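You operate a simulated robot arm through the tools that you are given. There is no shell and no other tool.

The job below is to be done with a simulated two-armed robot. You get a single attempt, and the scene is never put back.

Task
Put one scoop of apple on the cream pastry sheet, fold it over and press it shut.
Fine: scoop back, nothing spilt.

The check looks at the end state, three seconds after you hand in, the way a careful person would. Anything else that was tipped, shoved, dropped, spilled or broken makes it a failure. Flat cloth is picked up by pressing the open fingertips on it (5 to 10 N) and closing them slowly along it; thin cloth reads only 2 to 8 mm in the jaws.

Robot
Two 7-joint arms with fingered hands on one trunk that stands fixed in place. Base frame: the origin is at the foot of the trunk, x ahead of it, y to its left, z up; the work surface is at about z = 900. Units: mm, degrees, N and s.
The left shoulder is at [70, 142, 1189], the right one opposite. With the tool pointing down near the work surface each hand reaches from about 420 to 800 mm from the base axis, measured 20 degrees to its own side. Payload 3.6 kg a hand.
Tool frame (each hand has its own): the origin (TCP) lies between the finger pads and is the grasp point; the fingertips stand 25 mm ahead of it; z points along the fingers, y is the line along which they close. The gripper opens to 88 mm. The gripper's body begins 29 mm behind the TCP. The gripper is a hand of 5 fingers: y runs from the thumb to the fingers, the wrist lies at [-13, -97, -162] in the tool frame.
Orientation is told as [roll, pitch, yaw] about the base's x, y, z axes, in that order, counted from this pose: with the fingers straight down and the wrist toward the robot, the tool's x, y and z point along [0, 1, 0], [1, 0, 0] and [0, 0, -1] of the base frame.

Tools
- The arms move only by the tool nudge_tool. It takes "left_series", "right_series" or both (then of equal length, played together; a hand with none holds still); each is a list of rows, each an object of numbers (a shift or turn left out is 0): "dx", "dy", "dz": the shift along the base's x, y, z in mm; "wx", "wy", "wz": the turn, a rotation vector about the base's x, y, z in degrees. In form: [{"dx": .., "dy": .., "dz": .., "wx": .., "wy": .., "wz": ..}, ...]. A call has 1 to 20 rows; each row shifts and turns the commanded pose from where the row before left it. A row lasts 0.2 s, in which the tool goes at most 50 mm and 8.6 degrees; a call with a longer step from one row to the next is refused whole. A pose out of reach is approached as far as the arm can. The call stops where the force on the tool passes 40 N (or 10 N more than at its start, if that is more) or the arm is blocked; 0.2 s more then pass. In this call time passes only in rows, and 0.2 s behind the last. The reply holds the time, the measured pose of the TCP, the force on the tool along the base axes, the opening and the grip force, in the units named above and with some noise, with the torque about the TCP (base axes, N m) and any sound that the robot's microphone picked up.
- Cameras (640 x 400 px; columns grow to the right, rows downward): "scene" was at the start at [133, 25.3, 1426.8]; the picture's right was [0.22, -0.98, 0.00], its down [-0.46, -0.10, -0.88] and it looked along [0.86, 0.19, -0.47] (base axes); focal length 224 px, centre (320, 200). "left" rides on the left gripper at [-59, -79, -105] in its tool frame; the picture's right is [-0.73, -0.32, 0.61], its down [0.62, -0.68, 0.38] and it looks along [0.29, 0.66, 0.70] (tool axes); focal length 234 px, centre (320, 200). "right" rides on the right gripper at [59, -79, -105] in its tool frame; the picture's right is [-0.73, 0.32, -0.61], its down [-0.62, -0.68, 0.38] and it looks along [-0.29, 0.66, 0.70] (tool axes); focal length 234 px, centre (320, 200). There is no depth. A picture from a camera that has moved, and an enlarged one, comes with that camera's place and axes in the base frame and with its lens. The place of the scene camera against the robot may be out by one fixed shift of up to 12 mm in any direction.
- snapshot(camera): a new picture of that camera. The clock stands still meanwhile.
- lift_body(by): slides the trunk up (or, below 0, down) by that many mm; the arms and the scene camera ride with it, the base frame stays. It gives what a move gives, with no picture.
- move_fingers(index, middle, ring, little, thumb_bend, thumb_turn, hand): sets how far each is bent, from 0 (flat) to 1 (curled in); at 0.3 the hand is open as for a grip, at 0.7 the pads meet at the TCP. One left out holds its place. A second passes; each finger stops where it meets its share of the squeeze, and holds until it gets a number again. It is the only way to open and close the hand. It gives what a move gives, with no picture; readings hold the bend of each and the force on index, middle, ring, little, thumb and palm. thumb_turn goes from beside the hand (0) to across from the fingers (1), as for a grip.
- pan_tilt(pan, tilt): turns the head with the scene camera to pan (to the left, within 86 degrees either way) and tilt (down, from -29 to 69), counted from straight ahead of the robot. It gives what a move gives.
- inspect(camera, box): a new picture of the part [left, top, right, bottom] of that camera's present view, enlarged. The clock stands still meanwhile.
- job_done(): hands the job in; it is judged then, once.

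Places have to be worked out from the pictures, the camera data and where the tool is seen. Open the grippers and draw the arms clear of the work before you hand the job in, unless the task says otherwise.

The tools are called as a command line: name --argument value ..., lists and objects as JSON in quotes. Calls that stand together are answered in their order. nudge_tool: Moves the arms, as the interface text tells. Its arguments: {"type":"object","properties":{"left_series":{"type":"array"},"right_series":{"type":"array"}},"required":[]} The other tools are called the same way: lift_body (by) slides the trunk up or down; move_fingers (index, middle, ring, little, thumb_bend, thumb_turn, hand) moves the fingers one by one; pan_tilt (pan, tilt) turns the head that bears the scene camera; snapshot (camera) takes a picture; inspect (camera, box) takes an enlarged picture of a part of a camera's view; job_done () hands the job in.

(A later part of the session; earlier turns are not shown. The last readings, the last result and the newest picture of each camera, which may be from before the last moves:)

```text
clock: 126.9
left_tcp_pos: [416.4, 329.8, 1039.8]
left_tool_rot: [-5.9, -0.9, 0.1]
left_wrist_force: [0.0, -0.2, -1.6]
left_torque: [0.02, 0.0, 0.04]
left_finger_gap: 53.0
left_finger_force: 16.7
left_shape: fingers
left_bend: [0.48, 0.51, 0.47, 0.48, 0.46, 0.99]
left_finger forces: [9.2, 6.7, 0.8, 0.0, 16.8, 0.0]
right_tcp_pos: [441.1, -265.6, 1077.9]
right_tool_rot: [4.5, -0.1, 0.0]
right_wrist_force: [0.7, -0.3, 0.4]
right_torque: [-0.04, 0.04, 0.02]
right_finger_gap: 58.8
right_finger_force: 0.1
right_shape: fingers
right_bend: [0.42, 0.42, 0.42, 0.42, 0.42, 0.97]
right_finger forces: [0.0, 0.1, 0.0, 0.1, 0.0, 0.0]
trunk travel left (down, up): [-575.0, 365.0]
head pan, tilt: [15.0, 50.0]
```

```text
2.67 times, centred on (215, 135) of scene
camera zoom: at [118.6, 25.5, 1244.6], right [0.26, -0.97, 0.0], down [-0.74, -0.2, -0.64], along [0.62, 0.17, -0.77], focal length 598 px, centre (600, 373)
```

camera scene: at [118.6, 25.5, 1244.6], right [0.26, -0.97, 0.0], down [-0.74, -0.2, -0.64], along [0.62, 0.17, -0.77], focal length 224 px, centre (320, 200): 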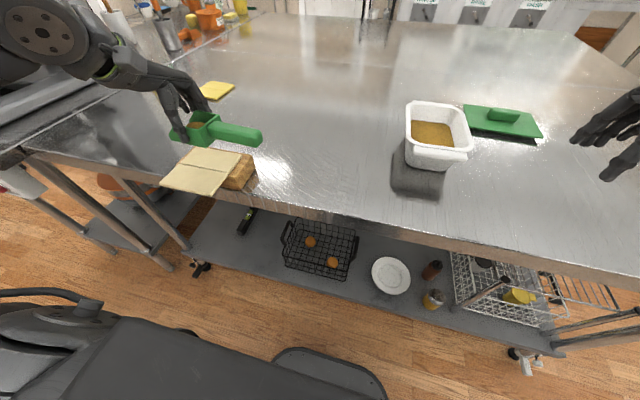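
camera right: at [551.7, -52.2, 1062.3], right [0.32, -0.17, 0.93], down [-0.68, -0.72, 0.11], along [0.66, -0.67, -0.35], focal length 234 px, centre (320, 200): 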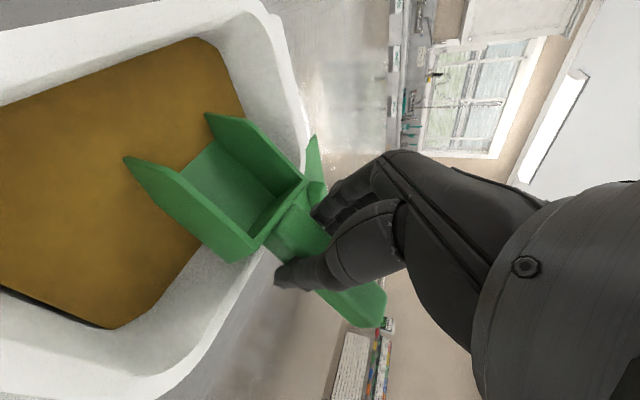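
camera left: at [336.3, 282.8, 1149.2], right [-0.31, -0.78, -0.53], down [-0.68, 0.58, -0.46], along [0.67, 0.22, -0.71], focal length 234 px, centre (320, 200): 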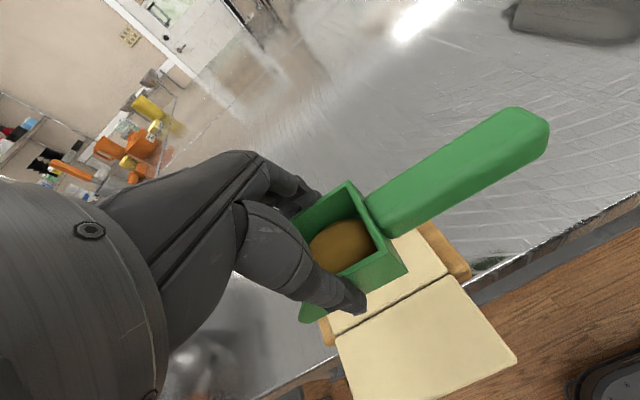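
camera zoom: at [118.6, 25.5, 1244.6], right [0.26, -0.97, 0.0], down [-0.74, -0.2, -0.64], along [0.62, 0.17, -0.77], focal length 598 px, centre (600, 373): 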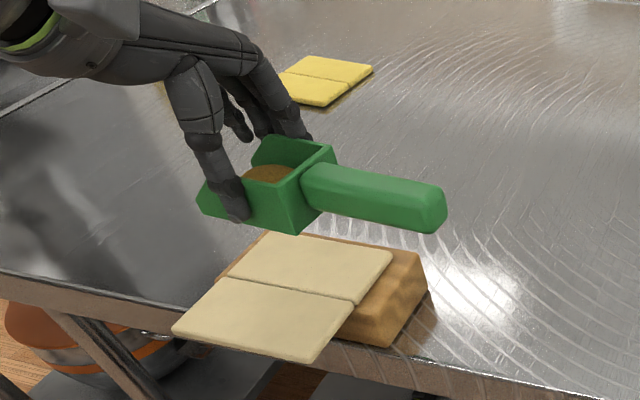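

The bowl is centred over the pastry's rear half (fold line at x≈387, half spans x≈388–445, y≈278–381). I lower to just above the pastry and shift slightly so the mouth will end up over the middle.

nudge_tool --left_series '[{"dy": -4, "dz": -5}, {"dy": -4, "dz": -7}, {"dy": -4, "dz": -7}, {"dz": -7}, {"dz": -5}]'

nudge_tool --left_series '[{"wx": -4}, {"wx": -5}, {"wx": -5}, {"wx": -5}, {"wx": -5}]'

inspect --camera "scene" --box '[130, 70, 300, 210]'

snapshot --camera "left"

```text
clock: 128.1
left_tcp_pos: [418.5, 317.3, 1008.3]
left_tool_rot: [-5.8, -0.9, 0.1]
left_wrist_force: [-0.4, -0.4, -1.4]
left_torque: [-0.03, -0.01, 0.0]
left_finger_gap: 52.7
left_finger_force: 16.3
left_shape: fingers
left_bend: [0.48, 0.51, 0.47, 0.48, 0.46, 0.99]
left_finger forces: [9.1, 6.8, 0.8, 0.0, 16.8, 0.0]
right_tcp_pos: [440.1, -266.0, 1078.8]
right_tool_rot: [4.5, 0.0, 0.0]
right_wrist_force: [-0.4, 0.3, 0.7]
right_torque: [0.0, 0.02, 0.0]
right_finger_gap: 59.0
right_finger_force: 0.1
right_shape: fingers
right_bend: [0.42, 0.42, 0.42, 0.42, 0.42, 0.97]
right_finger forces: [0.0, 0.0, 0.1, 0.0, 0.0, 0.1]
trunk travel left (down, up): [-575.0, 365.0]
head pan, tilt: [15.0, 50.0]
```

```text
clock: 129.3
left_tcp_pos: [416.3, 317.3, 1009.2]
left_tool_rot: [-29.9, -0.7, 0.6]
left_wrist_force: [0.1, -0.3, -1.2]
left_torque: [0.01, 0.01, -0.01]
left_finger_gap: 52.7
left_finger_force: 17.2
left_shape: fingers
left_bend: [0.48, 0.51, 0.47, 0.48, 0.46, 0.99]
left_finger forces: [9.1, 6.8, 0.8, 0.0, 16.8, 0.0]
right_tcp_pos: [441.8, -267.4, 1079.7]
right_tool_rot: [4.6, -0.1, -0.1]
right_wrist_force: [-0.2, 0.1, -0.5]
right_torque: [-0.01, 0.0, -0.03]
right_finger_gap: 58.8
right_finger_force: 0.1
right_shape: fingers
right_bend: [0.42, 0.42, 0.42, 0.42, 0.42, 0.97]
right_finger forces: [0.0, 0.1, 0.0, 0.0, 0.0, 0.1]
trunk travel left (down, up): [-575.0, 365.0]
head pan, tilt: [15.0, 50.0]
```

```text
2.86 times, centred on (215, 140) of scene
camera zoom: at [118.4, 25.2, 1244.6], right [0.26, -0.97, 0.0], down [-0.74, -0.2, -0.64], along [0.62, 0.17, -0.77], focal length 640 px, centre (620, 371)
```

zoom: 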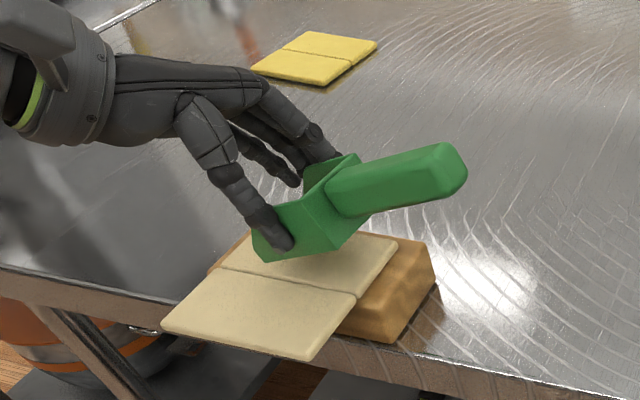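

```text
taken
camera left: at [335.7, 319.0, 1128.4], right [-0.31, -0.93, -0.17], down [-0.68, 0.34, -0.65], along [0.67, -0.09, -0.74], focal length 234 px, centre (320, 200)
```

left: 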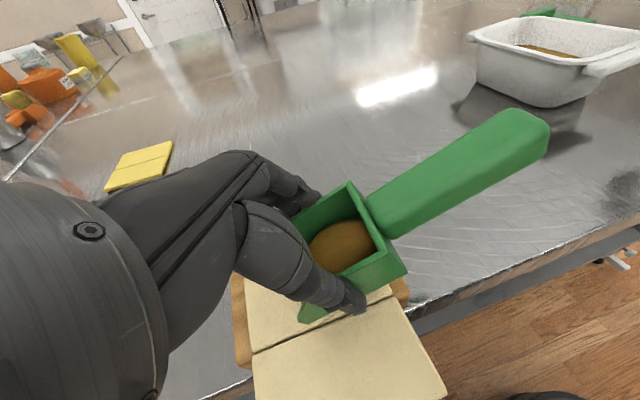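

At about 24° nose-down the mound holds. I continue tipping in small steps to about 45°.

nudge_tool --left_series '[{"wx": -5}, {"wx": -5}, {"wx": -5}, {"wx": -5}]'

inspect --camera "scene" --box '[130, 70, 300, 210]'

snapshot --camera "left"

```text
clock: 130.3
left_tcp_pos: [417.1, 317.9, 1008.6]
left_tool_rot: [-50.0, -0.6, 0.7]
left_wrist_force: [0.1, -0.8, -1.5]
left_torque: [0.06, -0.03, 0.01]
left_finger_gap: 52.5
left_finger_force: 16.8
left_shape: fingers
left_bend: [0.48, 0.51, 0.47, 0.48, 0.46, 1.0]
left_finger forces: [9.0, 6.8, 0.9, 0.1, 16.9, 0.0]
right_tcp_pos: [440.4, -265.3, 1077.5]
right_tool_rot: [4.5, 0.1, 0.0]
right_wrist_force: [-0.9, -0.3, 0.5]
right_torque: [0.04, 0.0, 0.02]
right_finger_gap: 58.8
right_finger_force: 0.0
right_shape: fingers
right_bend: [0.42, 0.42, 0.42, 0.42, 0.42, 0.97]
right_finger forces: [0.1, 0.0, 0.0, 0.0, 0.0, 0.1]
trunk travel left (down, up): [-575.0, 365.0]
head pan, tilt: [15.0, 50.0]
```

```text
2.86 times, centred on (215, 140) of scene
camera zoom: at [118.6, 25.5, 1244.6], right [0.26, -0.97, 0.0], down [-0.74, -0.2, -0.64], along [0.62, 0.17, -0.77], focal length 640 px, centre (620, 371)
```

zoom: 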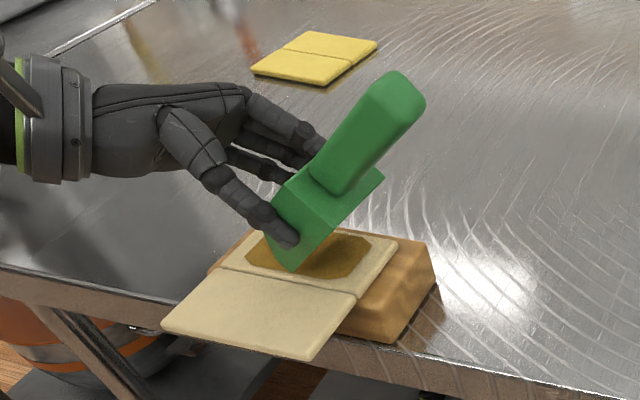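

```text
taken
camera left: at [336.0, 359.7, 1120.9], right [-0.31, -0.94, 0.16], down [-0.68, 0.1, -0.73], along [0.67, -0.34, -0.66], focal length 234 px, centre (320, 200)
```

left: 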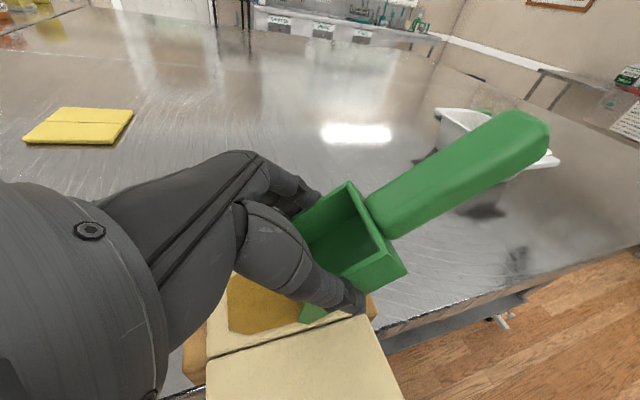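

The apple dropped out as one patch in the middle of the rear half, and the scoop is empty. I raise the scoop straight up and look at the pastry.

nudge_tool --left_series '[{"dz": 8}, {"dz": 10}, {"dz": 15}, {"dz": 20}, {"dz": 20}]'

inspect --camera "scene" --box '[140, 110, 290, 210]'

snapshot --camera "left"

```text
clock: 131.5
left_tcp_pos: [416.4, 317.3, 1082.0]
left_tool_rot: [-49.9, -0.6, 0.7]
left_wrist_force: [0.3, -0.6, -1.4]
left_torque: [0.08, -0.04, 0.0]
left_finger_gap: 52.5
left_finger_force: 16.4
left_shape: fingers
left_bend: [0.48, 0.51, 0.47, 0.48, 0.46, 1.0]
left_finger forces: [9.1, 6.7, 0.8, 0.1, 16.8, 0.0]
right_tcp_pos: [439.8, -266.2, 1078.8]
right_tool_rot: [4.4, 0.0, 0.1]
right_wrist_force: [0.9, 0.5, 0.5]
right_torque: [0.0, -0.05, 0.02]
right_finger_gap: 59.0
right_finger_force: 0.0
right_shape: fingers
right_bend: [0.42, 0.42, 0.42, 0.42, 0.42, 0.97]
right_finger forces: [0.0, 0.1, 0.0, 0.0, 0.0, 0.0]
trunk travel left (down, up): [-575.0, 365.0]
head pan, tilt: [15.0, 50.0]
```

```text
4.00 times, centred on (215, 160) of scene
camera zoom: at [118.8, 25.2, 1244.5], right [0.26, -0.97, 0.0], down [-0.74, -0.2, -0.64], along [0.62, 0.17, -0.77], focal length 897 px, centre (740, 360)
```

zoom: 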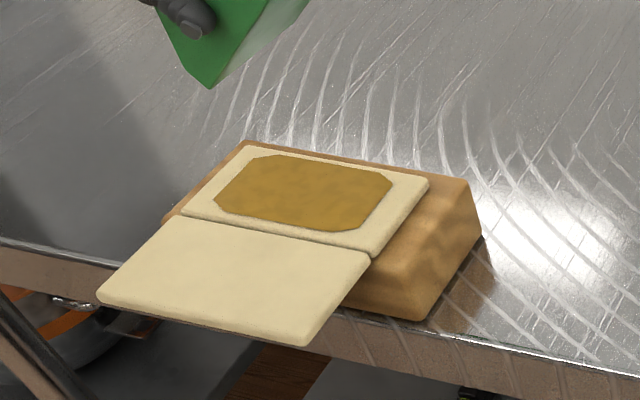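

```text
taken
camera left: at [335.4, 359.7, 1194.7], right [-0.31, -0.94, 0.16], down [-0.68, 0.1, -0.73], along [0.67, -0.34, -0.66], focal length 234 px, centre (320, 200)
```

left: 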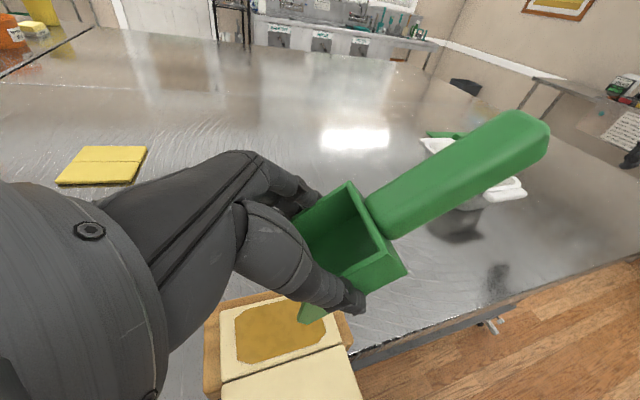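

The filling lies neatly inside the margins of the rear half. Now I level the empty scoop and carry it back toward its original place at high clearance.

nudge_tool --left_series '[{"dz": 5, "wx": 7}, {"dz": 5, "wx": 7, "dy": -10}, {"wx": 7, "dy": -15}, {"wx": 7, "dy": -20}, {"wx": 8, "dy": -25}, {"wx": 8, "dy": -25}, {"dy": -25, "dx": 10}, {"dy": -20, "dx": 20}]'

nudge_tool --left_series '[{"wz": -8, "dx": 10}, {"wz": -8, "dx": 10}, {"wz": -8, "dx": 10}, {"wz": -8, "dx": 10}, {"wz": -8, "dx": 10}, {"wz": -8, "dx": 10, "dy": -8}, {"wz": -8, "dx": 10, "dy": -10}, {"wz": -8, "dx": 10, "dy": -10}, {"wz": -8, "dx": 10, "dy": -10}, {"wz": -8, "dx": 10, "dy": -10}, {"wz": -4, "dx": 10}]'

snapshot --camera "scene"

snapshot --camera "left"

```text
clock: 133.3
left_tcp_pos: [447.6, 175.6, 1090.8]
left_tool_rot: [-5.8, -0.9, -0.1]
left_wrist_force: [-0.1, -0.3, -1.4]
left_torque: [0.02, -0.01, 0.02]
left_finger_gap: 52.6
left_finger_force: 16.5
left_shape: fingers
left_bend: [0.48, 0.51, 0.47, 0.48, 0.46, 1.0]
left_finger forces: [8.9, 6.8, 0.7, 0.1, 16.7, 0.0]
right_tcp_pos: [441.7, -267.8, 1077.7]
right_tool_rot: [4.6, 0.1, 0.0]
right_wrist_force: [-0.1, -0.6, 0.5]
right_torque: [0.0, 0.0, -0.04]
right_finger_gap: 58.9
right_finger_force: 0.1
right_shape: fingers
right_bend: [0.42, 0.42, 0.42, 0.42, 0.42, 0.97]
right_finger forces: [0.0, 0.0, 0.0, 0.0, 0.1, 0.1]
trunk travel left (down, up): [-575.0, 365.0]
head pan, tilt: [15.0, 50.0]
```

```text
clock: 135.7
left_tcp_pos: [556.4, 126.7, 1093.1]
left_tool_rot: [-5.7, -0.9, -83.9]
left_wrist_force: [0.5, -0.6, -1.2]
left_torque: [-0.03, -0.01, -0.01]
left_finger_gap: 52.5
left_finger_force: 16.2
left_shape: fingers
left_bend: [0.48, 0.51, 0.47, 0.48, 0.46, 1.0]
left_finger forces: [8.8, 6.6, 0.7, 0.0, 16.2, 0.0]
right_tcp_pos: [440.1, -266.6, 1078.0]
right_tool_rot: [4.6, 0.0, 0.0]
right_wrist_force: [0.3, 0.0, -0.1]
right_torque: [0.0, 0.02, -0.02]
right_finger_gap: 58.7
right_finger_force: 0.0
right_shape: fingers
right_bend: [0.42, 0.42, 0.42, 0.42, 0.42, 0.97]
right_finger forces: [0.1, 0.0, 0.0, 0.0, 0.0, 0.0]
trunk travel left (down, up): [-575.0, 365.0]
head pan, tilt: [15.0, 50.0]
```

```text
taken
camera scene: at [118.4, 24.1, 1244.6], right [0.26, -0.97, 0.0], down [-0.74, -0.2, -0.64], along [0.62, 0.17, -0.77], focal length 224 px, centre (320, 200)
```

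scene: 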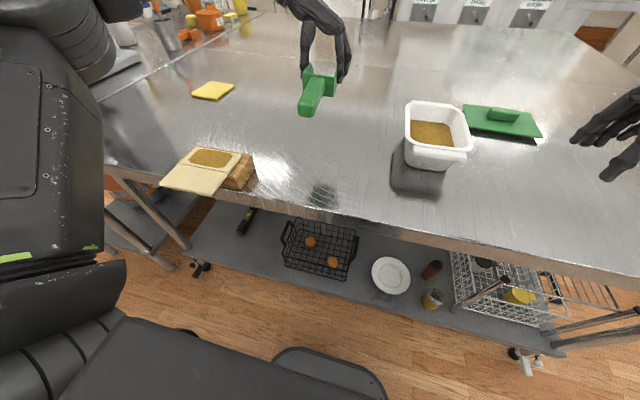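

```text
taken
camera left: at [500.1, 203.7, 1202.6], right [-0.81, 0.23, -0.54], down [0.51, 0.73, -0.45], along [0.29, -0.64, -0.71], focal length 234 px, centre (320, 200)
```

left: 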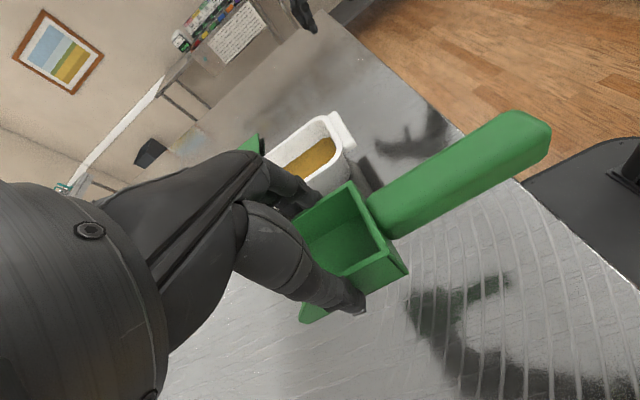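

The left hand holds the scoop at yaw -84 (scoop yaw ≈6°) without trouble. Its original spot puts the TCP at about (593, 107), so I move there and begin to descend.

nudge_tool --left_series '[{"dx": 12, "dy": -6}, {"dx": 12, "dy": -7}, {"dx": 12, "dy": -7}, {"dz": -20}, {"dz": -20}, {"dz": -20}, {"dz": -20}, {"dz": -20}, {"dz": -20}, {"dz": -15}]'

snapshot --camera "scene"

inspect --camera "scene" --box '[270, 40, 400, 170]'

```text
clock: 137.9
left_tcp_pos: [578.3, 104.9, 944.4]
left_tool_rot: [-5.8, -0.8, -83.9]
left_wrist_force: [-0.3, 0.0, -0.7]
left_torque: [-0.01, -0.05, -0.01]
left_finger_gap: 52.4
left_finger_force: 15.8
left_shape: fingers
left_bend: [0.48, 0.51, 0.47, 0.48, 0.46, 1.0]
left_finger forces: [8.4, 6.5, 0.5, 0.0, 15.9, 0.0]
left hand out of reach, approached as far as the arm can: row 1, 2, 3
right_tcp_pos: [440.5, -266.7, 1077.9]
right_tool_rot: [4.4, -0.1, 0.0]
right_wrist_force: [-1.1, 0.7, -1.1]
right_torque: [-0.01, 0.01, 0.02]
right_finger_gap: 58.7
right_finger_force: 0.0
right_shape: fingers
right_bend: [0.42, 0.42, 0.42, 0.42, 0.42, 0.97]
right_finger forces: [0.1, 0.0, 0.0, 0.0, 0.1, 0.1]
trunk travel left (down, up): [-575.0, 365.0]
head pan, tilt: [15.0, 50.0]
```

```text
taken
camera scene: at [119.0, 25.3, 1244.5], right [0.26, -0.97, 0.0], down [-0.74, -0.2, -0.64], along [0.62, 0.17, -0.77], focal length 224 px, centre (320, 200)
```

scene: 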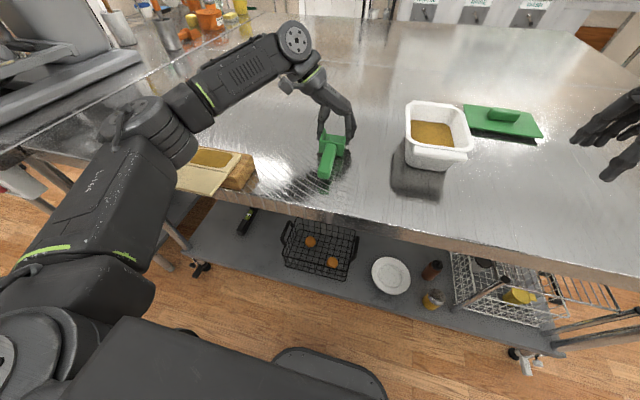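

```text
3.08 times, centred on (335, 105) of scene
camera zoom: at [119.0, 25.3, 1244.5], right [0.26, -0.97, 0.0], down [-0.74, -0.2, -0.64], along [0.62, 0.17, -0.77], focal length 690 px, centre (274, 492)
```

zoom: 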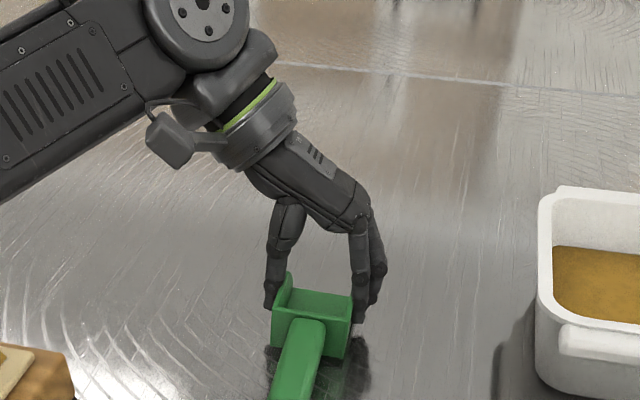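

The scoop is near its spot, but the left elbow is now close to the pastry in the view. I check that clearance before doing anything else.

inspect --camera "scene" --box '[60, 70, 280, 240]'

snapshot --camera "right"

```text
2.35 times, centred on (170, 155) of scene
camera zoom: at [119.0, 25.3, 1244.5], right [0.26, -0.97, 0.0], down [-0.74, -0.2, -0.64], along [0.62, 0.17, -0.77], focal length 527 px, centre (673, 306)
```

zoom: 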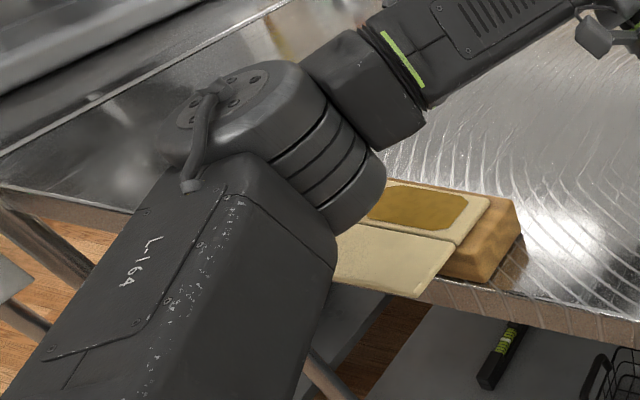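

```text
taken
camera right: at [361.8, -216.1, 1186.7], right [0.32, -0.77, 0.55], down [-0.68, -0.59, -0.43], along [0.66, -0.23, -0.72], focal length 234 px, centre (320, 200)
```

right: 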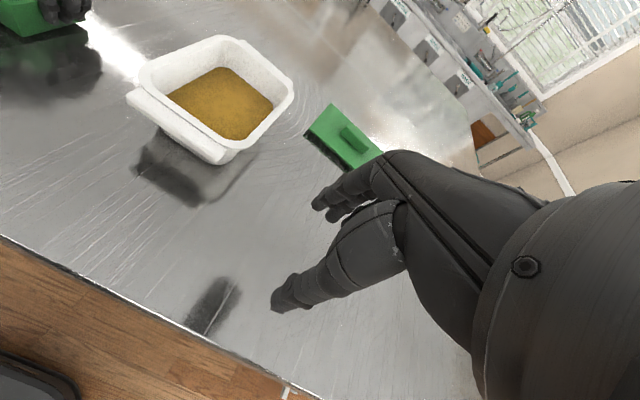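

The elbow's underside is roughly 70–80 mm above the pastry, so it is clear. I try the last bit of +x at this height, then set down.

nudge_tool --left_series '[{"dx": 5}, {"dx": 5, "dy": 1}, {"dx": 4, "dy": 1}]'

inspect --camera "left" --box '[200, 120, 600, 370]'

inspect --camera "scene" --box '[60, 70, 280, 240]'

```text
clock: 138.7
left_tcp_pos: [593.8, 106.2, 945.4]
left_tool_rot: [-5.9, -0.9, -83.8]
left_wrist_force: [0.2, -0.2, -1.1]
left_torque: [0.04, -0.01, 0.0]
left_finger_gap: 52.5
left_finger_force: 16.3
left_shape: fingers
left_bend: [0.48, 0.51, 0.47, 0.48, 0.46, 1.0]
left_finger forces: [8.5, 6.5, 0.8, 0.1, 15.8, 0.0]
right_tcp_pos: [440.3, -267.6, 1078.1]
right_tool_rot: [4.4, 0.0, 0.0]
right_wrist_force: [0.0, 0.1, 0.0]
right_torque: [0.03, -0.02, -0.03]
right_finger_gap: 58.9
right_finger_force: 0.0
right_shape: fingers
right_bend: [0.42, 0.42, 0.42, 0.42, 0.42, 0.97]
right_finger forces: [0.1, 0.0, 0.0, 0.0, 0.1, 0.0]
trunk travel left (down, up): [-575.0, 365.0]
head pan, tilt: [15.0, 50.0]
```

```text
1.60 times, centred on (400, 245) of left
camera zoom: at [536.5, 182.6, 1054.8], right [-0.81, 0.23, -0.53], down [0.51, 0.73, -0.46], along [0.29, -0.64, -0.71], focal length 375 px, centre (192, 128)
```

zoom: 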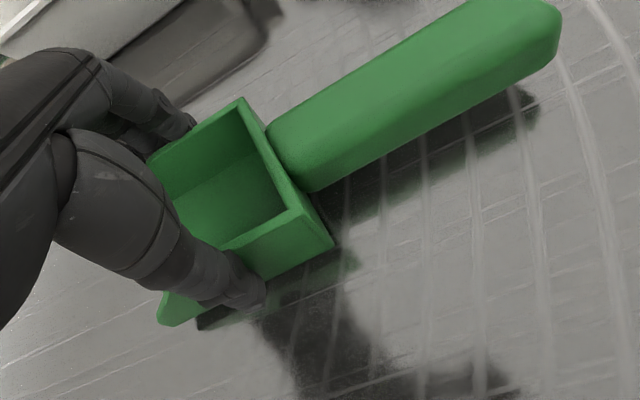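

```text
2.35 times, centred on (170, 155) of scene
camera zoom: at [118.9, 25.1, 1244.5], right [0.26, -0.97, 0.0], down [-0.74, -0.2, -0.64], along [0.62, 0.17, -0.77], focal length 527 px, centre (673, 306)
```

zoom: 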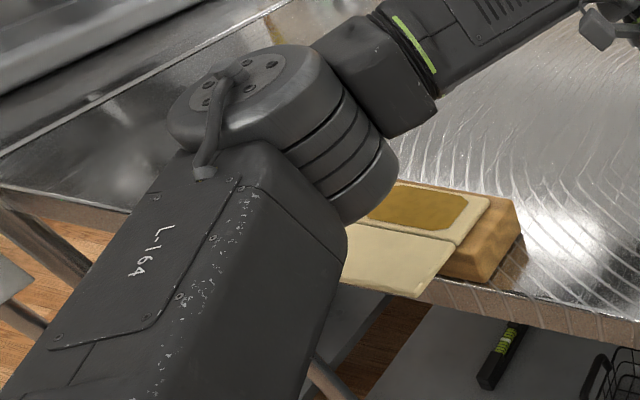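

The TCP is at (593.8, 106.2), exactly the original spot. I lower the last 8 mm until contact and release.

nudge_tool --left_series '[{"dz": -4}, {"dz": -2.5}, {"dz": -1.5}]'

move_fingers --hand "left" --index 0.41 --middle 0.42 --ring 0.4 --little 0.4 --thumb_bend 0.41

move_fingers --hand "left" --index 0.3 --middle 0.3 --ring 0.3 --little 0.3 --thumb_bend 0.3

inspect --camera "left" --box '[200, 120, 600, 370]'

```text
clock: 139.5
left_tcp_pos: [592.1, 107.7, 940.4]
left_tool_rot: [-5.7, -1.0, -83.9]
left_wrist_force: [2.6, 1.4, 7.3]
left_torque: [-0.16, 0.01, 0.03]
left_finger_gap: 52.2
left_finger_force: 16.5
left_shape: fingers
left_bend: [0.48, 0.51, 0.47, 0.48, 0.46, 1.0]
left_finger forces: [8.8, 6.6, 0.6, 0.1, 17.0, 0.0]
right_tcp_pos: [439.9, -265.4, 1078.5]
right_tool_rot: [4.5, 0.1, 0.0]
right_wrist_force: [-0.4, -0.3, -0.2]
right_torque: [-0.01, 0.0, -0.02]
right_finger_gap: 58.9
right_finger_force: 0.2
right_shape: fingers
right_bend: [0.42, 0.42, 0.42, 0.42, 0.42, 0.97]
right_finger forces: [0.0, 0.0, 0.0, 0.0, 0.1, 0.0]
trunk travel left (down, up): [-575.0, 365.0]
head pan, tilt: [15.0, 50.0]
```

```text
clock: 140.5
left_tcp_pos: [591.9, 106.0, 939.2]
left_tool_rot: [-5.8, -0.9, -83.9]
left_wrist_force: [-0.2, 1.0, -0.4]
left_torque: [-0.03, 0.0, 0.0]
left_finger_gap: 61.9
left_finger_force: 0.2
left_shape: fingers
left_bend: [0.41, 0.42, 0.4, 0.4, 0.4, 0.99]
left_finger forces: [0.0, 0.0, 0.0, 0.0, 0.4, 0.1]
right_tcp_pos: [439.0, -266.4, 1079.7]
right_tool_rot: [4.5, -0.1, 0.0]
right_wrist_force: [0.8, 0.7, 0.7]
right_torque: [-0.03, 0.01, -0.01]
right_finger_gap: 59.0
right_finger_force: 0.1
right_shape: fingers
right_bend: [0.42, 0.42, 0.42, 0.42, 0.42, 0.97]
right_finger forces: [0.0, 0.1, 0.1, 0.0, 0.0, 0.0]
trunk travel left (down, up): [-575.0, 365.0]
head pan, tilt: [15.0, 50.0]
```

```text
clock: 141.5
left_tcp_pos: [593.1, 107.2, 937.6]
left_tool_rot: [-5.7, -0.9, -83.9]
left_wrist_force: [0.5, 0.1, 0.4]
left_torque: [-0.02, 0.02, 0.0]
left_finger_gap: 84.5
left_finger_force: 0.0
left_shape: fingers
left_bend: [0.3, 0.3, 0.3, 0.3, 0.3, 0.98]
left_finger forces: [0.0, 0.1, 0.1, 0.0, 0.0, 0.0]
right_tcp_pos: [440.0, -266.5, 1079.0]
right_tool_rot: [4.4, 0.0, 0.0]
right_wrist_force: [-0.3, 0.6, -0.7]
right_torque: [0.02, -0.01, -0.02]
right_finger_gap: 58.8
right_finger_force: 0.1
right_shape: fingers
right_bend: [0.42, 0.42, 0.42, 0.42, 0.42, 0.97]
right_finger forces: [0.0, 0.0, 0.0, 0.0, 0.0, 0.1]
trunk travel left (down, up): [-575.0, 365.0]
head pan, tilt: [15.0, 50.0]
```

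```text
1.60 times, centred on (400, 245) of left
camera zoom: at [536.4, 182.6, 1047.4], right [-0.81, 0.23, -0.54], down [0.51, 0.73, -0.46], along [0.29, -0.64, -0.71], focal length 375 px, centre (192, 128)
```

zoom: 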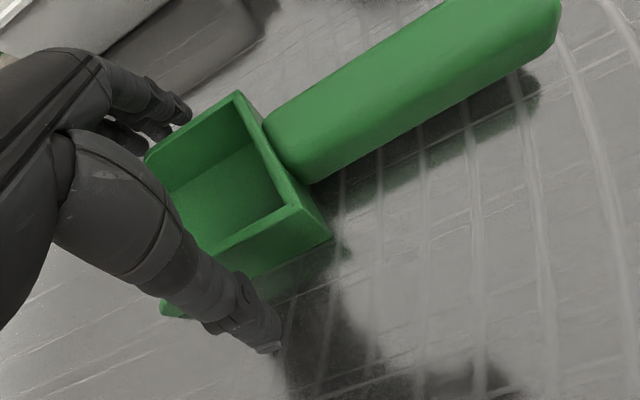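

The scoop is back and the hand is open around it. I lift straight up and withdraw, turning the hand back toward yaw 0 on the way left.

nudge_tool --left_series '[{"dz": 10}, {"dz": 15}, {"dz": 20}, {"dz": 25}, {"dz": 30}, {"dz": 30}, {"dz": 20, "dx": -20, "wz": 6}, {"dx": -25, "dy": 10, "wz": 8}, {"dx": -25, "dy": 15, "wz": 8}, {"dx": -20, "dy": 20, "wz": 8}, {"dx": -20, "dy": 25, "wz": 8}, {"dx": -15, "dy": 30, "wz": 8}, {"dx": -10, "dy": 30, "wz": 8}, {"dx": -5, "dy": 30, "wz": 8}, {"dy": 30, "wz": 8}, {"dy": 30, "wz": 8}, {"dy": 30, "wz": 6}]'

snapshot --camera "scene"

inspect --camera "scene" --box '[280, 80, 400, 190]'

inspect --camera "scene" --box '[140, 110, 290, 210]'

```text
clock: 145.1
left_tcp_pos: [448.6, 356.0, 1084.7]
left_tool_rot: [-5.8, -1.1, 0.3]
left_wrist_force: [-0.8, 0.4, 0.5]
left_torque: [0.02, 0.03, -0.02]
left_finger_gap: 84.4
left_finger_force: 0.0
left_shape: fingers
left_bend: [0.3, 0.3, 0.3, 0.3, 0.3, 0.98]
left_finger forces: [0.1, 0.1, 0.1, 0.0, 0.0, 0.1]
left hand out of reach, approached as far as the arm can: row 6
right_tcp_pos: [440.8, -266.5, 1078.3]
right_tool_rot: [4.6, -0.1, -0.1]
right_wrist_force: [0.0, 0.8, 0.1]
right_torque: [0.01, 0.03, 0.02]
right_finger_gap: 59.1
right_finger_force: 0.1
right_shape: fingers
right_bend: [0.42, 0.42, 0.42, 0.42, 0.42, 0.97]
right_finger forces: [0.0, 0.1, 0.0, 0.1, 0.0, 0.0]
trunk travel left (down, up): [-575.0, 365.0]
head pan, tilt: [15.0, 50.0]
```

```text
taken
camera scene: at [118.2, 25.7, 1244.6], right [0.26, -0.97, 0.0], down [-0.74, -0.2, -0.64], along [0.62, 0.17, -0.77], focal length 224 px, centre (320, 200)
```

scene: 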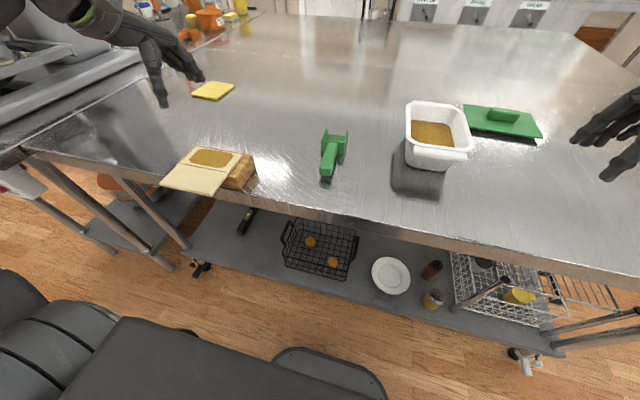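

```text
3.64 times, centred on (340, 135) of scene
camera zoom: at [118.2, 25.7, 1244.6], right [0.26, -0.97, 0.0], down [-0.74, -0.2, -0.64], along [0.62, 0.17, -0.77], focal length 815 px, centre (247, 436)
```

zoom: 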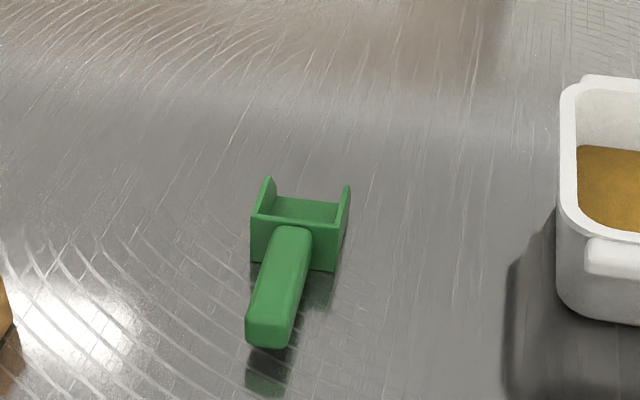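

```text
4.00 times, centred on (215, 160) of scene
camera zoom: at [118.2, 25.7, 1244.6], right [0.26, -0.97, 0.0], down [-0.74, -0.2, -0.64], along [0.62, 0.17, -0.77], focal length 897 px, centre (740, 360)
```

zoom: 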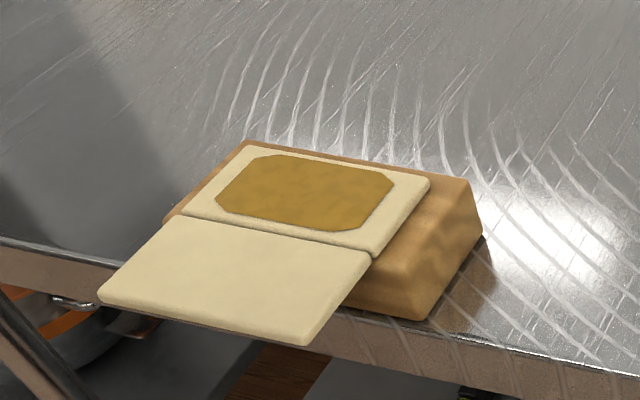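

The scoop is back in its original pose and the filling is untouched. Next I turn the left hand so its fingers point right (-y), high above the table, in preparation for lifting the flap from its left side.

nudge_tool --left_series '[{"dx": -6, "dy": 5, "wx": -7}, {"dx": -6, "dy": 5, "wx": -7}, {"dx": -6, "dy": 5, "wx": -7}, {"dx": -6, "dy": 5, "wx": -7}, {"dx": -6, "dy": 5, "wx": -7}, {"dx": -6, "dy": 5, "wx": -7}, {"dx": -6, "dy": 5, "wx": -7}, {"dx": -6, "dy": 5, "wx": -7}, {"dx": -6, "dy": 5, "wx": -7}, {"dx": -6, "wx": -7}, {"dx": -6, "wx": -7}, {"wx": -7}]'

snapshot --camera "scene"

snapshot --camera "left"

```text
clock: 147.7
left_tcp_pos: [384.8, 401.4, 1086.1]
left_tool_rot: [-90.0, 0.1, 0.9]
left_wrist_force: [0.6, -0.8, -0.6]
left_torque: [0.01, 0.01, 0.02]
left_finger_gap: 84.6
left_finger_force: 0.1
left_shape: fingers
left_bend: [0.3, 0.3, 0.3, 0.3, 0.3, 0.98]
left_finger forces: [0.0, 0.1, 0.0, 0.0, 0.0, 0.0]
right_tcp_pos: [441.4, -265.1, 1077.8]
right_tool_rot: [4.5, 0.0, 0.0]
right_wrist_force: [1.0, -0.4, -0.7]
right_torque: [0.01, -0.01, 0.01]
right_finger_gap: 58.7
right_finger_force: 0.0
right_shape: fingers
right_bend: [0.42, 0.42, 0.42, 0.42, 0.42, 0.97]
right_finger forces: [0.0, 0.0, 0.0, 0.0, 0.1, 0.1]
trunk travel left (down, up): [-575.0, 365.0]
head pan, tilt: [15.0, 50.0]
```

```text
taken
camera scene: at [118.8, 25.6, 1244.6], right [0.26, -0.97, 0.0], down [-0.74, -0.2, -0.64], along [0.62, 0.17, -0.77], focal length 224 px, centre (320, 200)
```

scene: 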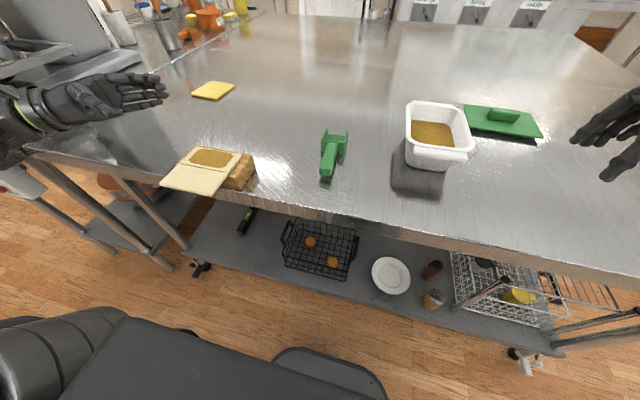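

```text
taken
camera left: at [303.3, 505.9, 1144.7], right [-0.31, -0.61, 0.73], down [-0.68, -0.39, -0.62], along [0.67, -0.69, -0.29], focal length 234 px, centre (320, 200)
```

left: 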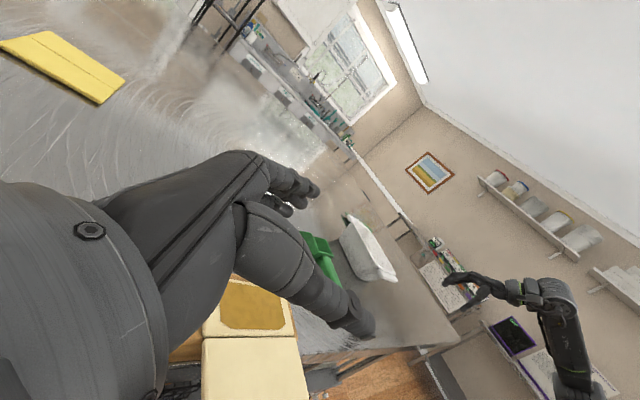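

The hand reached the fingers-right pose with the palm facing the robot. Now I roll it 45° palm-up about its pointing axis.

nudge_tool --left_series '[{"wy": 7.5}, {"wy": 7.5}, {"wy": 7.5}, {"wy": 7.5}, {"wy": 7.5}, {"wy": 7.5}]'

snapshot --camera "scene"

inspect --camera "scene" --box '[0, 40, 260, 220]'

```text
clock: 149.1
left_tcp_pos: [383.7, 401.0, 1084.3]
left_tool_rot: [-88.8, 45.0, 1.4]
left_wrist_force: [-0.9, -0.4, 0.3]
left_torque: [-0.01, 0.03, -0.01]
left_finger_gap: 84.5
left_finger_force: 0.0
left_shape: fingers
left_bend: [0.3, 0.3, 0.3, 0.3, 0.3, 0.98]
left_finger forces: [0.1, 0.1, 0.1, 0.0, 0.1, 0.1]
right_tcp_pos: [441.3, -266.6, 1078.2]
right_tool_rot: [4.5, 0.1, 0.0]
right_wrist_force: [-0.3, 0.1, -0.3]
right_torque: [0.0, -0.03, -0.03]
right_finger_gap: 58.7
right_finger_force: 0.1
right_shape: fingers
right_bend: [0.42, 0.42, 0.42, 0.42, 0.42, 0.97]
right_finger forces: [0.0, 0.0, 0.0, 0.0, 0.1, 0.1]
trunk travel left (down, up): [-575.0, 365.0]
head pan, tilt: [15.0, 50.0]
```

```text
taken
camera scene: at [118.8, 25.1, 1244.5], right [0.26, -0.97, 0.0], down [-0.74, -0.2, -0.64], along [0.62, 0.17, -0.77], focal length 224 px, centre (320, 200)
```

scene: 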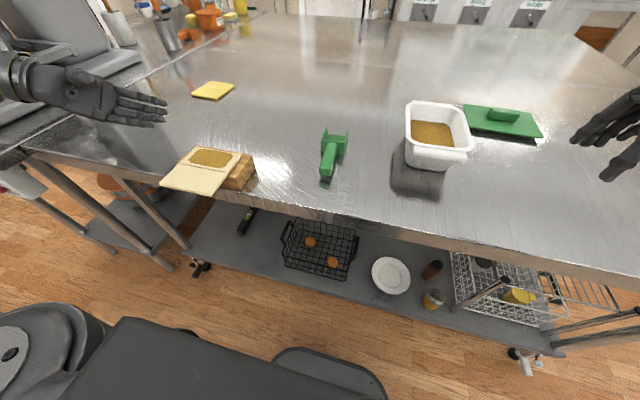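

```text
2.22 times, centred on (130, 130) of scene
camera zoom: at [118.8, 25.1, 1244.5], right [0.26, -0.97, 0.0], down [-0.74, -0.2, -0.64], along [0.62, 0.17, -0.77], focal length 498 px, centre (742, 356)
```

zoom: 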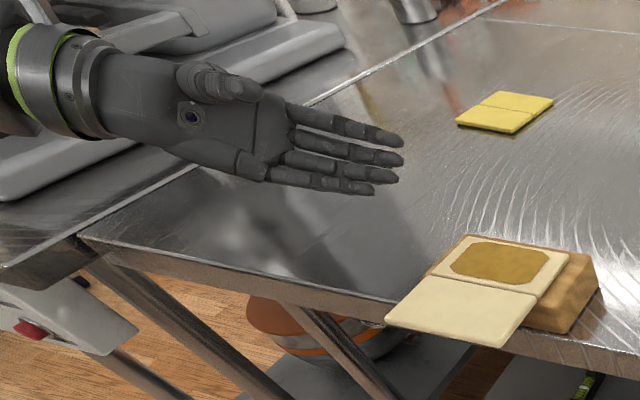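

The palm-up 45° pose is comfortable. The index fingertip sits about 41 mm ahead (+x), 25 mm right and 33 mm below the TCP, so I move to the left-front of the flap, in front of the table edge, staying clear to the left.

nudge_tool --left_series '[{"dx": -14, "dy": 8}, {"dx": -14, "dy": 8}, {"dx": -14, "dy": 8}, {"dx": -14, "dy": 8}, {"dx": -14, "dy": 8}, {"dx": -13, "dz": -15}, {"dz": -20}, {"dz": -20}, {"dz": -20}, {"dz": -15}]'

snapshot --camera "scene"

inspect --camera "scene" --box '[20, 90, 280, 250]'

snapshot --camera "left"

```text
clock: 151.3
left_tcp_pos: [302.7, 435.8, 991.3]
left_tool_rot: [-89.0, 45.0, 1.2]
left_wrist_force: [1.0, 0.6, -0.4]
left_torque: [0.01, 0.03, 0.01]
left_finger_gap: 84.3
left_finger_force: 0.1
left_shape: fingers
left_bend: [0.3, 0.3, 0.3, 0.3, 0.3, 0.98]
left_finger forces: [0.1, 0.0, 0.0, 0.1, 0.1, 0.0]
left hand out of reach, approached as far as the arm can: row 5
right_tcp_pos: [440.0, -265.6, 1078.8]
right_tool_rot: [4.4, 0.0, 0.0]
right_wrist_force: [-0.1, 0.9, 0.2]
right_torque: [0.04, 0.0, 0.0]
right_finger_gap: 58.8
right_finger_force: 0.0
right_shape: fingers
right_bend: [0.42, 0.42, 0.42, 0.42, 0.42, 0.97]
right_finger forces: [0.0, 0.0, 0.1, 0.0, 0.0, 0.0]
trunk travel left (down, up): [-575.0, 365.0]
head pan, tilt: [15.0, 50.0]
```

```text
taken
camera scene: at [118.5, 25.3, 1244.6], right [0.26, -0.97, 0.0], down [-0.74, -0.2, -0.64], along [0.62, 0.17, -0.77], focal length 224 px, centre (320, 200)
```

scene: 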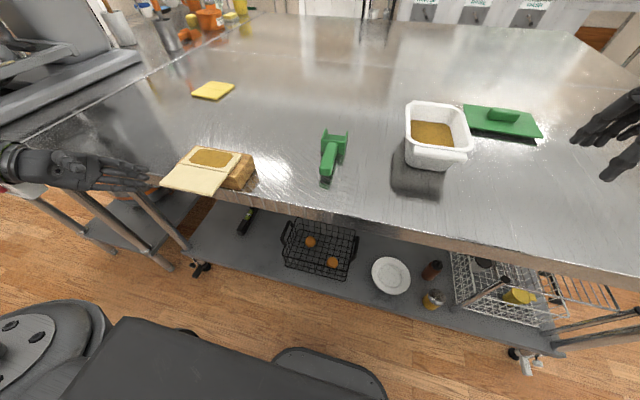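

```text
2.46 times, centred on (150, 170) of scene
camera zoom: at [118.5, 25.3, 1244.6], right [0.26, -0.97, 0.0], down [-0.74, -0.2, -0.64], along [0.62, 0.17, -0.77], focal length 552 px, centre (738, 274)
```

zoom: 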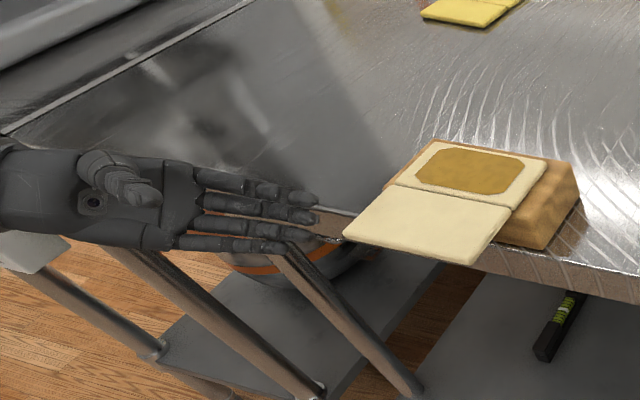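

```text
taken
camera left: at [288.1, 539.3, 1091.3], right [0.29, -0.61, 0.73], down [-0.92, -0.39, 0.04], along [0.27, -0.68, -0.68], focal length 234 px, centre (320, 200)
```

left: 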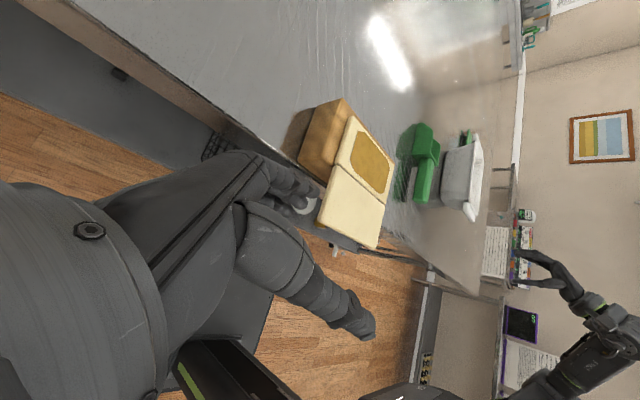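

The index tip is where I predicted, (344, 411, 958), just left of the flap; the flap's top is at about z 943. I lower the hand so the index passes below the flap.

nudge_tool --left_series '[{"dz": -12}, {"dz": -12}, {"dz": -10}, {"dz": -6}]'

inspect --camera "scene" --box '[20, 90, 280, 250]'

inspect --camera "left" --box '[220, 70, 460, 280]'

```text
clock: 152.3
left_tcp_pos: [304.2, 435.5, 951.7]
left_tool_rot: [-88.9, 45.0, 1.3]
left_wrist_force: [-0.4, -0.1, -0.3]
left_torque: [-0.02, -0.01, 0.02]
left_finger_gap: 84.7
left_finger_force: 0.0
left_shape: fingers
left_bend: [0.3, 0.3, 0.3, 0.3, 0.3, 0.98]
left_finger forces: [0.0, 0.0, 0.1, 0.1, 0.0, 0.0]
right_tcp_pos: [440.1, -265.7, 1078.0]
right_tool_rot: [4.5, 0.0, 0.1]
right_wrist_force: [0.0, 0.1, 0.6]
right_torque: [0.03, -0.01, 0.0]
right_finger_gap: 59.1
right_finger_force: 0.0
right_shape: fingers
right_bend: [0.42, 0.42, 0.42, 0.42, 0.42, 0.97]
right_finger forces: [0.1, 0.0, 0.0, 0.1, 0.1, 0.0]
trunk travel left (down, up): [-575.0, 365.0]
head pan, tilt: [15.0, 50.0]
```

```text
2.46 times, centred on (150, 170) of scene
camera zoom: at [118.5, 25.2, 1244.6], right [0.26, -0.97, 0.0], down [-0.74, -0.2, -0.64], along [0.62, 0.17, -0.77], focal length 552 px, centre (738, 274)
```

zoom: 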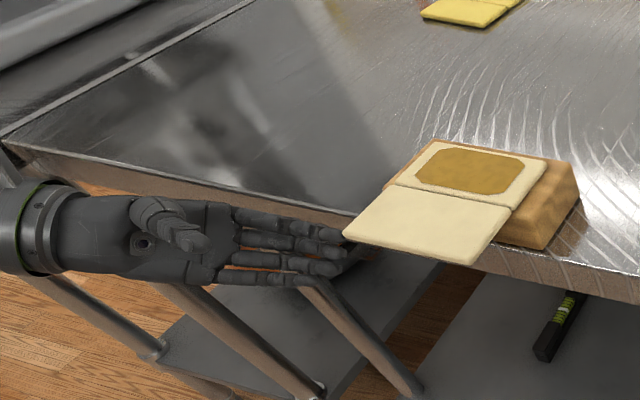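

```text
1.90 times, centred on (340, 175) of left
camera zoom: at [288.1, 539.4, 1051.8], right [0.29, -0.61, 0.73], down [-0.92, -0.39, 0.04], along [0.27, -0.68, -0.68], focal length 446 px, centre (282, 248)
```

zoom: 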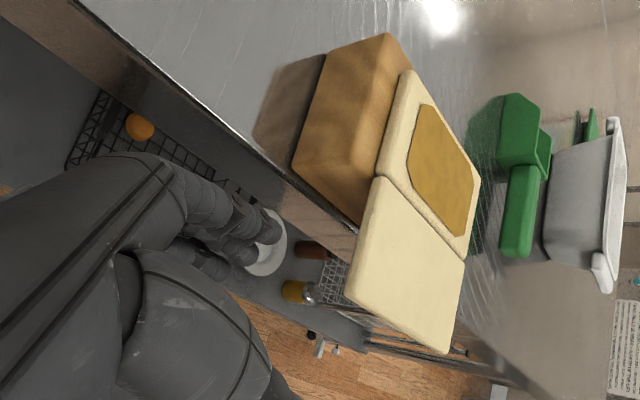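

The fingers are now below the flap's level, just to its left. I slide the hand 65 mm to the right so the index goes under the flap.

nudge_tool --left_series '[{"dy": -12}, {"dy": -12}, {"dy": -12}, {"dy": -12}, {"dy": -10}, {"dy": -7}]'

inspect --camera "scene" --box '[60, 100, 300, 240]'

inspect --camera "left" --box '[200, 70, 480, 300]'

```text
clock: 153.7
left_tcp_pos: [303.8, 369.5, 952.7]
left_tool_rot: [-89.0, 45.0, 1.3]
left_wrist_force: [0.2, -0.1, 0.1]
left_torque: [0.0, -0.02, -0.02]
left_finger_gap: 84.5
left_finger_force: 0.1
left_shape: fingers
left_bend: [0.3, 0.3, 0.3, 0.3, 0.3, 0.98]
left_finger forces: [0.0, 0.0, 0.0, 0.0, 0.0, 0.1]
right_tcp_pos: [440.6, -266.4, 1078.3]
right_tool_rot: [4.4, 0.0, 0.0]
right_wrist_force: [-0.7, -0.5, 0.3]
right_torque: [0.0, 0.0, 0.07]
right_finger_gap: 58.6
right_finger_force: 0.0
right_shape: fingers
right_bend: [0.42, 0.42, 0.42, 0.42, 0.42, 0.97]
right_finger forces: [0.0, 0.1, 0.1, 0.0, 0.0, 0.0]
trunk travel left (down, up): [-575.0, 365.0]
head pan, tilt: [15.0, 50.0]
```

```text
2.67 times, centred on (180, 170) of scene
camera zoom: at [118.4, 25.0, 1244.6], right [0.26, -0.97, 0.0], down [-0.74, -0.2, -0.64], along [0.62, 0.17, -0.77], focal length 598 px, centre (693, 280)
```

zoom: 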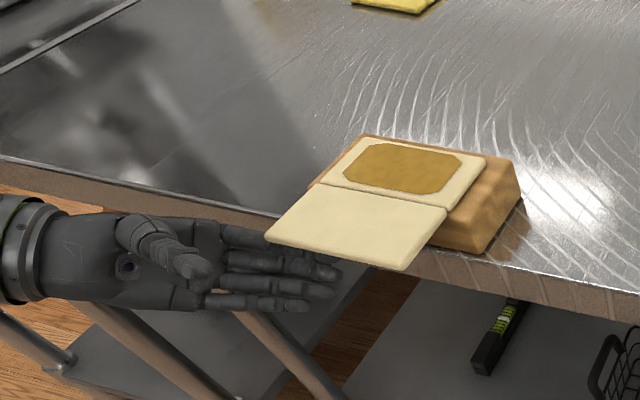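

```text
1.74 times, centred on (340, 185) of left
camera zoom: at [287.7, 474.0, 1052.0], right [0.29, -0.61, 0.73], down [-0.92, -0.39, 0.04], along [0.27, -0.68, -0.68], focal length 407 px, centre (285, 226)
```

zoom: 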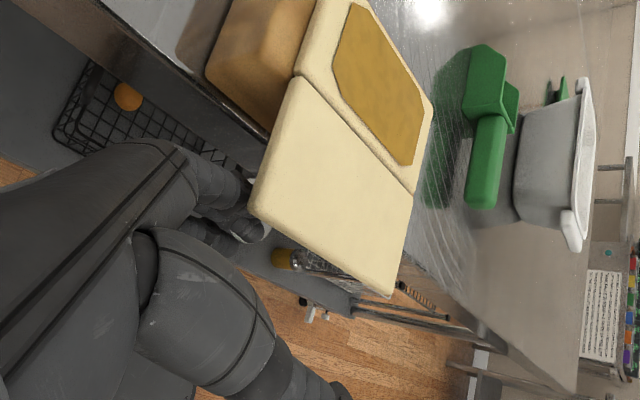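

The index is under the flap with no contact yet. I start lifting along the hinge arc: first up to contact and to about 30°.

nudge_tool --left_series '[{"dx": -1, "dz": 5}, {"dx": -1, "dz": 5}, {"dx": -1, "dz": 5}, {"dx": -1, "dz": 6}, {"dz": 6}, {"dx": 1, "dz": 6}]'

inspect --camera "scene" --box '[60, 100, 300, 240]'

inspect --camera "left" --box '[200, 70, 480, 300]'

```text
clock: 155.1
left_tcp_pos: [301.3, 370.1, 984.6]
left_tool_rot: [-88.9, 45.0, 1.3]
left_wrist_force: [0.6, -0.2, -0.1]
left_torque: [0.01, 0.02, 0.01]
left_finger_gap: 84.4
left_finger_force: 0.1
left_shape: fingers
left_bend: [0.3, 0.3, 0.3, 0.3, 0.3, 0.98]
left_finger forces: [0.1, 0.0, 0.1, 0.1, 0.0, 0.0]
right_tcp_pos: [440.3, -267.4, 1077.5]
right_tool_rot: [4.5, 0.0, 0.0]
right_wrist_force: [0.3, 0.5, -0.2]
right_torque: [-0.04, 0.02, 0.0]
right_finger_gap: 59.0
right_finger_force: 0.0
right_shape: fingers
right_bend: [0.42, 0.42, 0.42, 0.42, 0.42, 0.97]
right_finger forces: [0.0, 0.0, 0.1, 0.0, 0.0, 0.1]
trunk travel left (down, up): [-575.0, 365.0]
head pan, tilt: [15.0, 50.0]
```

```text
2.67 times, centred on (180, 170) of scene
camera zoom: at [118.5, 25.1, 1244.6], right [0.26, -0.97, 0.0], down [-0.74, -0.2, -0.64], along [0.62, 0.17, -0.77], focal length 598 px, centre (693, 280)
```

zoom: 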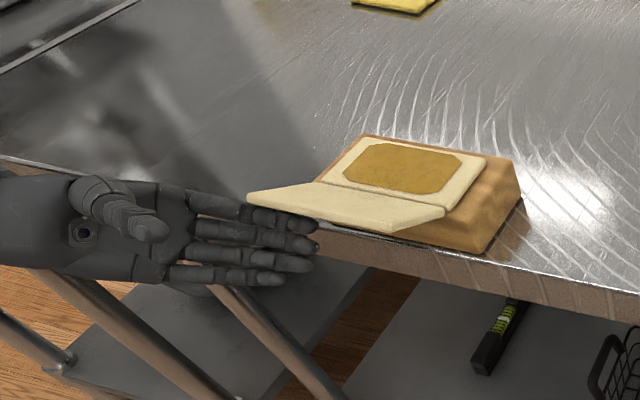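

```text
1.74 times, centred on (340, 185) of left
camera zoom: at [285.2, 474.3, 1085.2], right [0.29, -0.61, 0.73], down [-0.92, -0.39, 0.04], along [0.27, -0.68, -0.68], focal length 407 px, centre (285, 226)
```

zoom: 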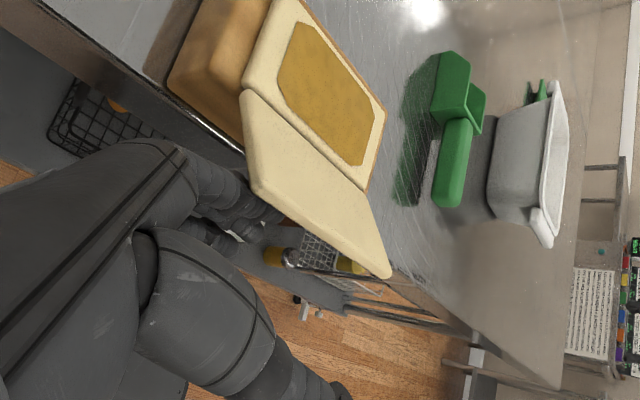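

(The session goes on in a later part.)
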